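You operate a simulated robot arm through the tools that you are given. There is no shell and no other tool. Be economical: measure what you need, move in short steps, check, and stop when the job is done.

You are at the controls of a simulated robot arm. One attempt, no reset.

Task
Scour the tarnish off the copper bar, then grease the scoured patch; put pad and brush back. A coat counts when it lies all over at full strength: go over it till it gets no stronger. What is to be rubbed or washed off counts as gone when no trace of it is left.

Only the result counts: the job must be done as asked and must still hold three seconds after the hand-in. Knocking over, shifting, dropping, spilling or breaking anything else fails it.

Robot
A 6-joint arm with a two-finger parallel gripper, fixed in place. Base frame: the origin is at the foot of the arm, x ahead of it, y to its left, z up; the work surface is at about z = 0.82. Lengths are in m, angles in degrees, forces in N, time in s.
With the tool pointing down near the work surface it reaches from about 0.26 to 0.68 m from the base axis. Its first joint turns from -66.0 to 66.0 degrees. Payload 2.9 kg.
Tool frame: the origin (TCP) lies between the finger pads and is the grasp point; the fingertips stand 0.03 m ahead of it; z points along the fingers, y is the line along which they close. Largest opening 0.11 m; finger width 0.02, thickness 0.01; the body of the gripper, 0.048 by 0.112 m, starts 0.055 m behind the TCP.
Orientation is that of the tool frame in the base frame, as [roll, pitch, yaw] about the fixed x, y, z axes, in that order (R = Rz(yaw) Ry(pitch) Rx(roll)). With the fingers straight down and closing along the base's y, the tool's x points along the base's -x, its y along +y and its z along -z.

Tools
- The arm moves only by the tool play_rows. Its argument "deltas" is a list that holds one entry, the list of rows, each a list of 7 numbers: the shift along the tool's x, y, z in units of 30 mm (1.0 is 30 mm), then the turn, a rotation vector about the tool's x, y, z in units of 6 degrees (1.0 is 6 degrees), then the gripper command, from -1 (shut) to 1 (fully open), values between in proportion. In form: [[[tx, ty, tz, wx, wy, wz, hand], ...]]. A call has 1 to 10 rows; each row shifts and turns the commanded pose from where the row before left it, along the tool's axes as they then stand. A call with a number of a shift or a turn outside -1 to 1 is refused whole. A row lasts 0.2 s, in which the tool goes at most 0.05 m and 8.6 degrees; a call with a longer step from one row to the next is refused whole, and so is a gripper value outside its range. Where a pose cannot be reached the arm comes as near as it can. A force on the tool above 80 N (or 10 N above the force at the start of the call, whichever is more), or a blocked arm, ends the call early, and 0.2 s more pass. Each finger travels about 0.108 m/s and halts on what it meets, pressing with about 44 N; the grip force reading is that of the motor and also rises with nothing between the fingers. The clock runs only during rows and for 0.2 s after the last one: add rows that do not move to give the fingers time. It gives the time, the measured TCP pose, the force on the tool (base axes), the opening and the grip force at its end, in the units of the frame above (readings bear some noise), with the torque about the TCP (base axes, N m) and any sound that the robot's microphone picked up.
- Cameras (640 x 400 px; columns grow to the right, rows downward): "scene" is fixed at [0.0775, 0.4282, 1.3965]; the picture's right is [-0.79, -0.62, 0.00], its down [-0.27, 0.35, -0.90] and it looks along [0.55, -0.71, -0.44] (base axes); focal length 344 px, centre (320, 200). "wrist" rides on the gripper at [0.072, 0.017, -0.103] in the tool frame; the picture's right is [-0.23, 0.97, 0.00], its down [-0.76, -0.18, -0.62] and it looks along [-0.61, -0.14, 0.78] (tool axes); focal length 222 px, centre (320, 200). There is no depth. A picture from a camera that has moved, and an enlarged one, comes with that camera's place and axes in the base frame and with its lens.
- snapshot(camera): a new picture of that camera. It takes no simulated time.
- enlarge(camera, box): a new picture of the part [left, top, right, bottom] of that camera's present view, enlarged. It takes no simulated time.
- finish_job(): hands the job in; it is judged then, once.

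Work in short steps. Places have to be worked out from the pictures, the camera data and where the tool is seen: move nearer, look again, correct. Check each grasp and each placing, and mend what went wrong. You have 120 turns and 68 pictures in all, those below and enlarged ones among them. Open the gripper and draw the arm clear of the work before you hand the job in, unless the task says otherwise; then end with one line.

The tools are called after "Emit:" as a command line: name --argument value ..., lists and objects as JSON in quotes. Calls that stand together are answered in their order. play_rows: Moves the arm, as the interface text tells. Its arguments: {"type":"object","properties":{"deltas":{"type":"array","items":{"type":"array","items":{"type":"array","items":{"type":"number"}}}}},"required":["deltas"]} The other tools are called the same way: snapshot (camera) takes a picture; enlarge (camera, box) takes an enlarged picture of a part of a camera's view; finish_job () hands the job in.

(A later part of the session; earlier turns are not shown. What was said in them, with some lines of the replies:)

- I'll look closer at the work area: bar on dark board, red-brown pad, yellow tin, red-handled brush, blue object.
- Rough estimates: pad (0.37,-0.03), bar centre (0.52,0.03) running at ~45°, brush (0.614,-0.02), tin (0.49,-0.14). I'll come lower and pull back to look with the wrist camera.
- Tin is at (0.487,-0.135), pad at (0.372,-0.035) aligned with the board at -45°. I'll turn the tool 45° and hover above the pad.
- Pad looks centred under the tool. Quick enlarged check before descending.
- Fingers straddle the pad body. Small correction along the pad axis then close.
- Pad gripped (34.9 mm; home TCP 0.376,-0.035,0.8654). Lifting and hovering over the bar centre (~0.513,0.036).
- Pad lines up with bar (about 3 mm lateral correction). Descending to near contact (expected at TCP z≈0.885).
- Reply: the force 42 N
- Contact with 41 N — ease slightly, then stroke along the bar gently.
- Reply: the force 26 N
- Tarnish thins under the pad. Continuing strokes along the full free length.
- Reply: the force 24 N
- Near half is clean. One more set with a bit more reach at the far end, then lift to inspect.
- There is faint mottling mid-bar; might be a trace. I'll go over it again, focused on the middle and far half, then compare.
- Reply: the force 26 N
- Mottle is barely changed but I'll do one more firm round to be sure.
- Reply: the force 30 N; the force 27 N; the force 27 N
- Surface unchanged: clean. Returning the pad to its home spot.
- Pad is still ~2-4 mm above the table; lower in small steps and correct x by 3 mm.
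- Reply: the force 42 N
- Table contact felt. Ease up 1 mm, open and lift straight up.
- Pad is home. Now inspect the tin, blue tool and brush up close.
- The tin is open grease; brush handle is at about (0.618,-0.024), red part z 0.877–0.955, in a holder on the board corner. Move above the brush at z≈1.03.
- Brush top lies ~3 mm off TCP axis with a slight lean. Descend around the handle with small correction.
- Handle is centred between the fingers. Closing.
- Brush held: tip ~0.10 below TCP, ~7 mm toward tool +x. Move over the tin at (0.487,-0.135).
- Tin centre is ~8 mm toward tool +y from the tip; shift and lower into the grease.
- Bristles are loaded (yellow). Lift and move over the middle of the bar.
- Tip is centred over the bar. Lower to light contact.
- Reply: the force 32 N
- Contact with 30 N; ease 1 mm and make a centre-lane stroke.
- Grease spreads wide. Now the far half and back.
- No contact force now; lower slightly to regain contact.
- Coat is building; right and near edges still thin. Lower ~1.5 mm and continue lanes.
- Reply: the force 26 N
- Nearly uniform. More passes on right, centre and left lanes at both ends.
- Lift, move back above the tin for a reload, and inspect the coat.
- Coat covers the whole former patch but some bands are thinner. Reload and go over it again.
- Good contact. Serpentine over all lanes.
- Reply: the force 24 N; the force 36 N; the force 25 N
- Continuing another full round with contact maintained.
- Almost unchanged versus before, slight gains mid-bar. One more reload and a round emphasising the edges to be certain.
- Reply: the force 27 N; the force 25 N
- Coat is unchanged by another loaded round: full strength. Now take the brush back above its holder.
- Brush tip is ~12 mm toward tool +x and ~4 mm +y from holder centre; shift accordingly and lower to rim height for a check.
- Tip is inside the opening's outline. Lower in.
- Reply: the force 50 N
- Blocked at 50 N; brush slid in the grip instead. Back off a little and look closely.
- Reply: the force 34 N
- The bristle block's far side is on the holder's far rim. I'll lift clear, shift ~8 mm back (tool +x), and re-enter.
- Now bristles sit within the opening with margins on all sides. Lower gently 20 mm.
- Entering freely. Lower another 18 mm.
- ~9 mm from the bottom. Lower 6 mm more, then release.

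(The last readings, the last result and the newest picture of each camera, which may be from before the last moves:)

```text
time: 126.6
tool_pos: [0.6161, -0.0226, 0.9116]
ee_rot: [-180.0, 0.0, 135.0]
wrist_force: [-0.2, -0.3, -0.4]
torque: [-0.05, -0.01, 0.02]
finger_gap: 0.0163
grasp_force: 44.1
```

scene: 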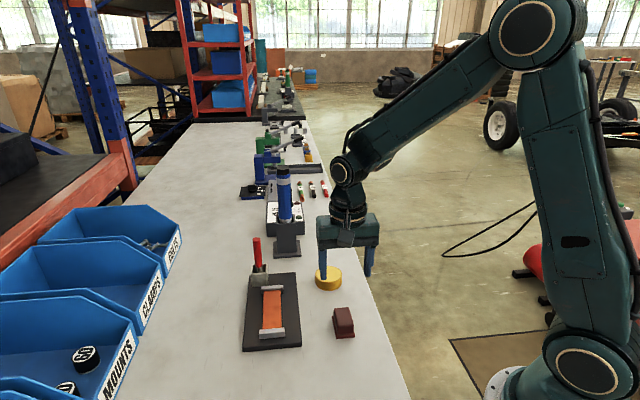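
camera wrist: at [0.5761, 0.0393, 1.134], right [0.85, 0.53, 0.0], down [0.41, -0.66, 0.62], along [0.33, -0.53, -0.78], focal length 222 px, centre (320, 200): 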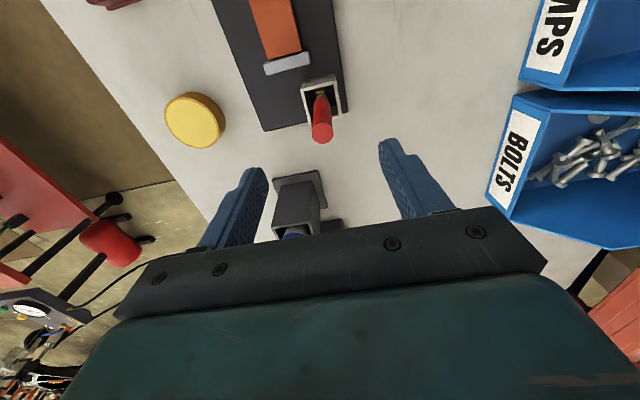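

Emit:
play_rows --deltas '[[[0, 0, 0.06, 0, 0, 0, -1], [0, 0, 0, 0, 0, 0, -0.6], [0, 0, 0, 0, 0, 0, -0.3], [0, 0, 0, 0, 0, 0, 0.1], [0, 0, 0, 0, 0, 0, 0.1], [0, 0, 0, 0, 0, 0, 0.1]]]'

Emit:
enlarge --camera "scene" --box '[230, 200, 300, 290]'

```text
time: 128.0
tool_pos: [0.6152, -0.0235, 0.9106]
ee_rot: [179.9, 0.0, 135.0]
wrist_force: [0.5, 0.0, 0.9]
torque: [-0.01, -0.04, -0.02]
finger_gap: 0.0606
grasp_force: 0.0
```

```text
4.44 times, centred on (265, 245) of scene
camera zoom: at [0.0775, 0.4282, 1.3965], right [-0.79, -0.62, 0.0], down [-0.27, 0.35, -0.9], along [0.55, -0.71, -0.44], focal length 1529 px, centre (564, 0)
```

zoom: 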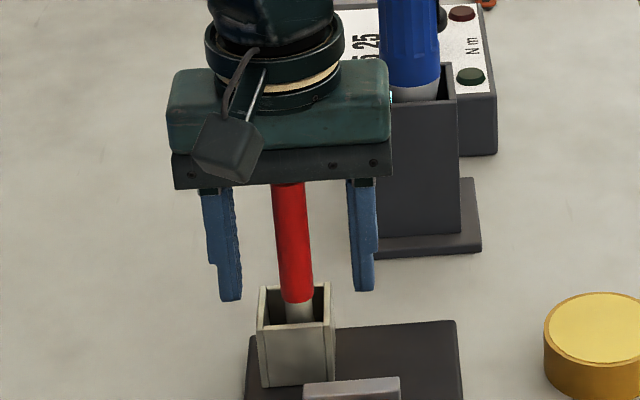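

Brush sits in its holder. Raise straight up and retreat, then check everything.

Emit:
play_rows --deltas '[[[0, 0, -0.5, 0, 0, 0, 0.1], [0, 0, -1, 0, 0, 0, 0.1], [0, 0, -1, 0, 0, 0, 0.1], [0, 0, -1, 0, 0, 0, 0.1], [0, 0, -1, 0, 0, 0, 0.1], [0, 0, -1, 0, 0, 0, 0.3], [0.3, -1, -0.3, 0, 0, 0, 0.5], [0.3, -1, 0, 0, 0, 0, 0.5], [0.3, -1, 0, 0, 0, 0, 0.5], [0, 0, 0, 0, 0, 0, 0.5]]]'

Emit:
enlarge --camera "scene" --box '[220, 200, 380, 360]'

```text
time: 130.2
tool_pos: [0.5351, -0.0651, 1.0833]
ee_rot: [-179.9, 0.0, 135.0]
wrist_force: [-0.1, -0.3, -0.3]
torque: [-0.03, 0.01, 0.01]
finger_gap: 0.0827
grasp_force: 0.1
```

```text
2.50 times, centred on (300, 280) of scene
camera zoom: at [0.0775, 0.4282, 1.3965], right [-0.79, -0.62, 0.0], down [-0.27, 0.35, -0.9], along [0.55, -0.71, -0.44], focal length 860 px, centre (370, 0)
```

zoom: 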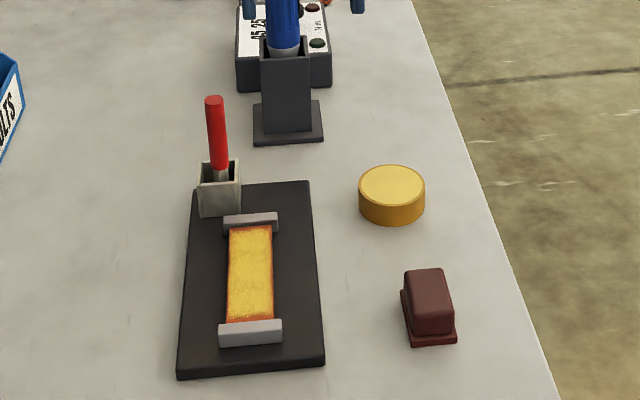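

Everything is in place: coat complete, pad and brush home, gripper open and clear.

Emit:
finish_job

```text
The job is handed in.
```

I scoured the tarnish off the copper bar and greased the scoured patch all over. A last freshly loaded round with the brush made the coat no stronger. The pad is back in its spot and the brush is back in its holder, with the gripper open and clear.
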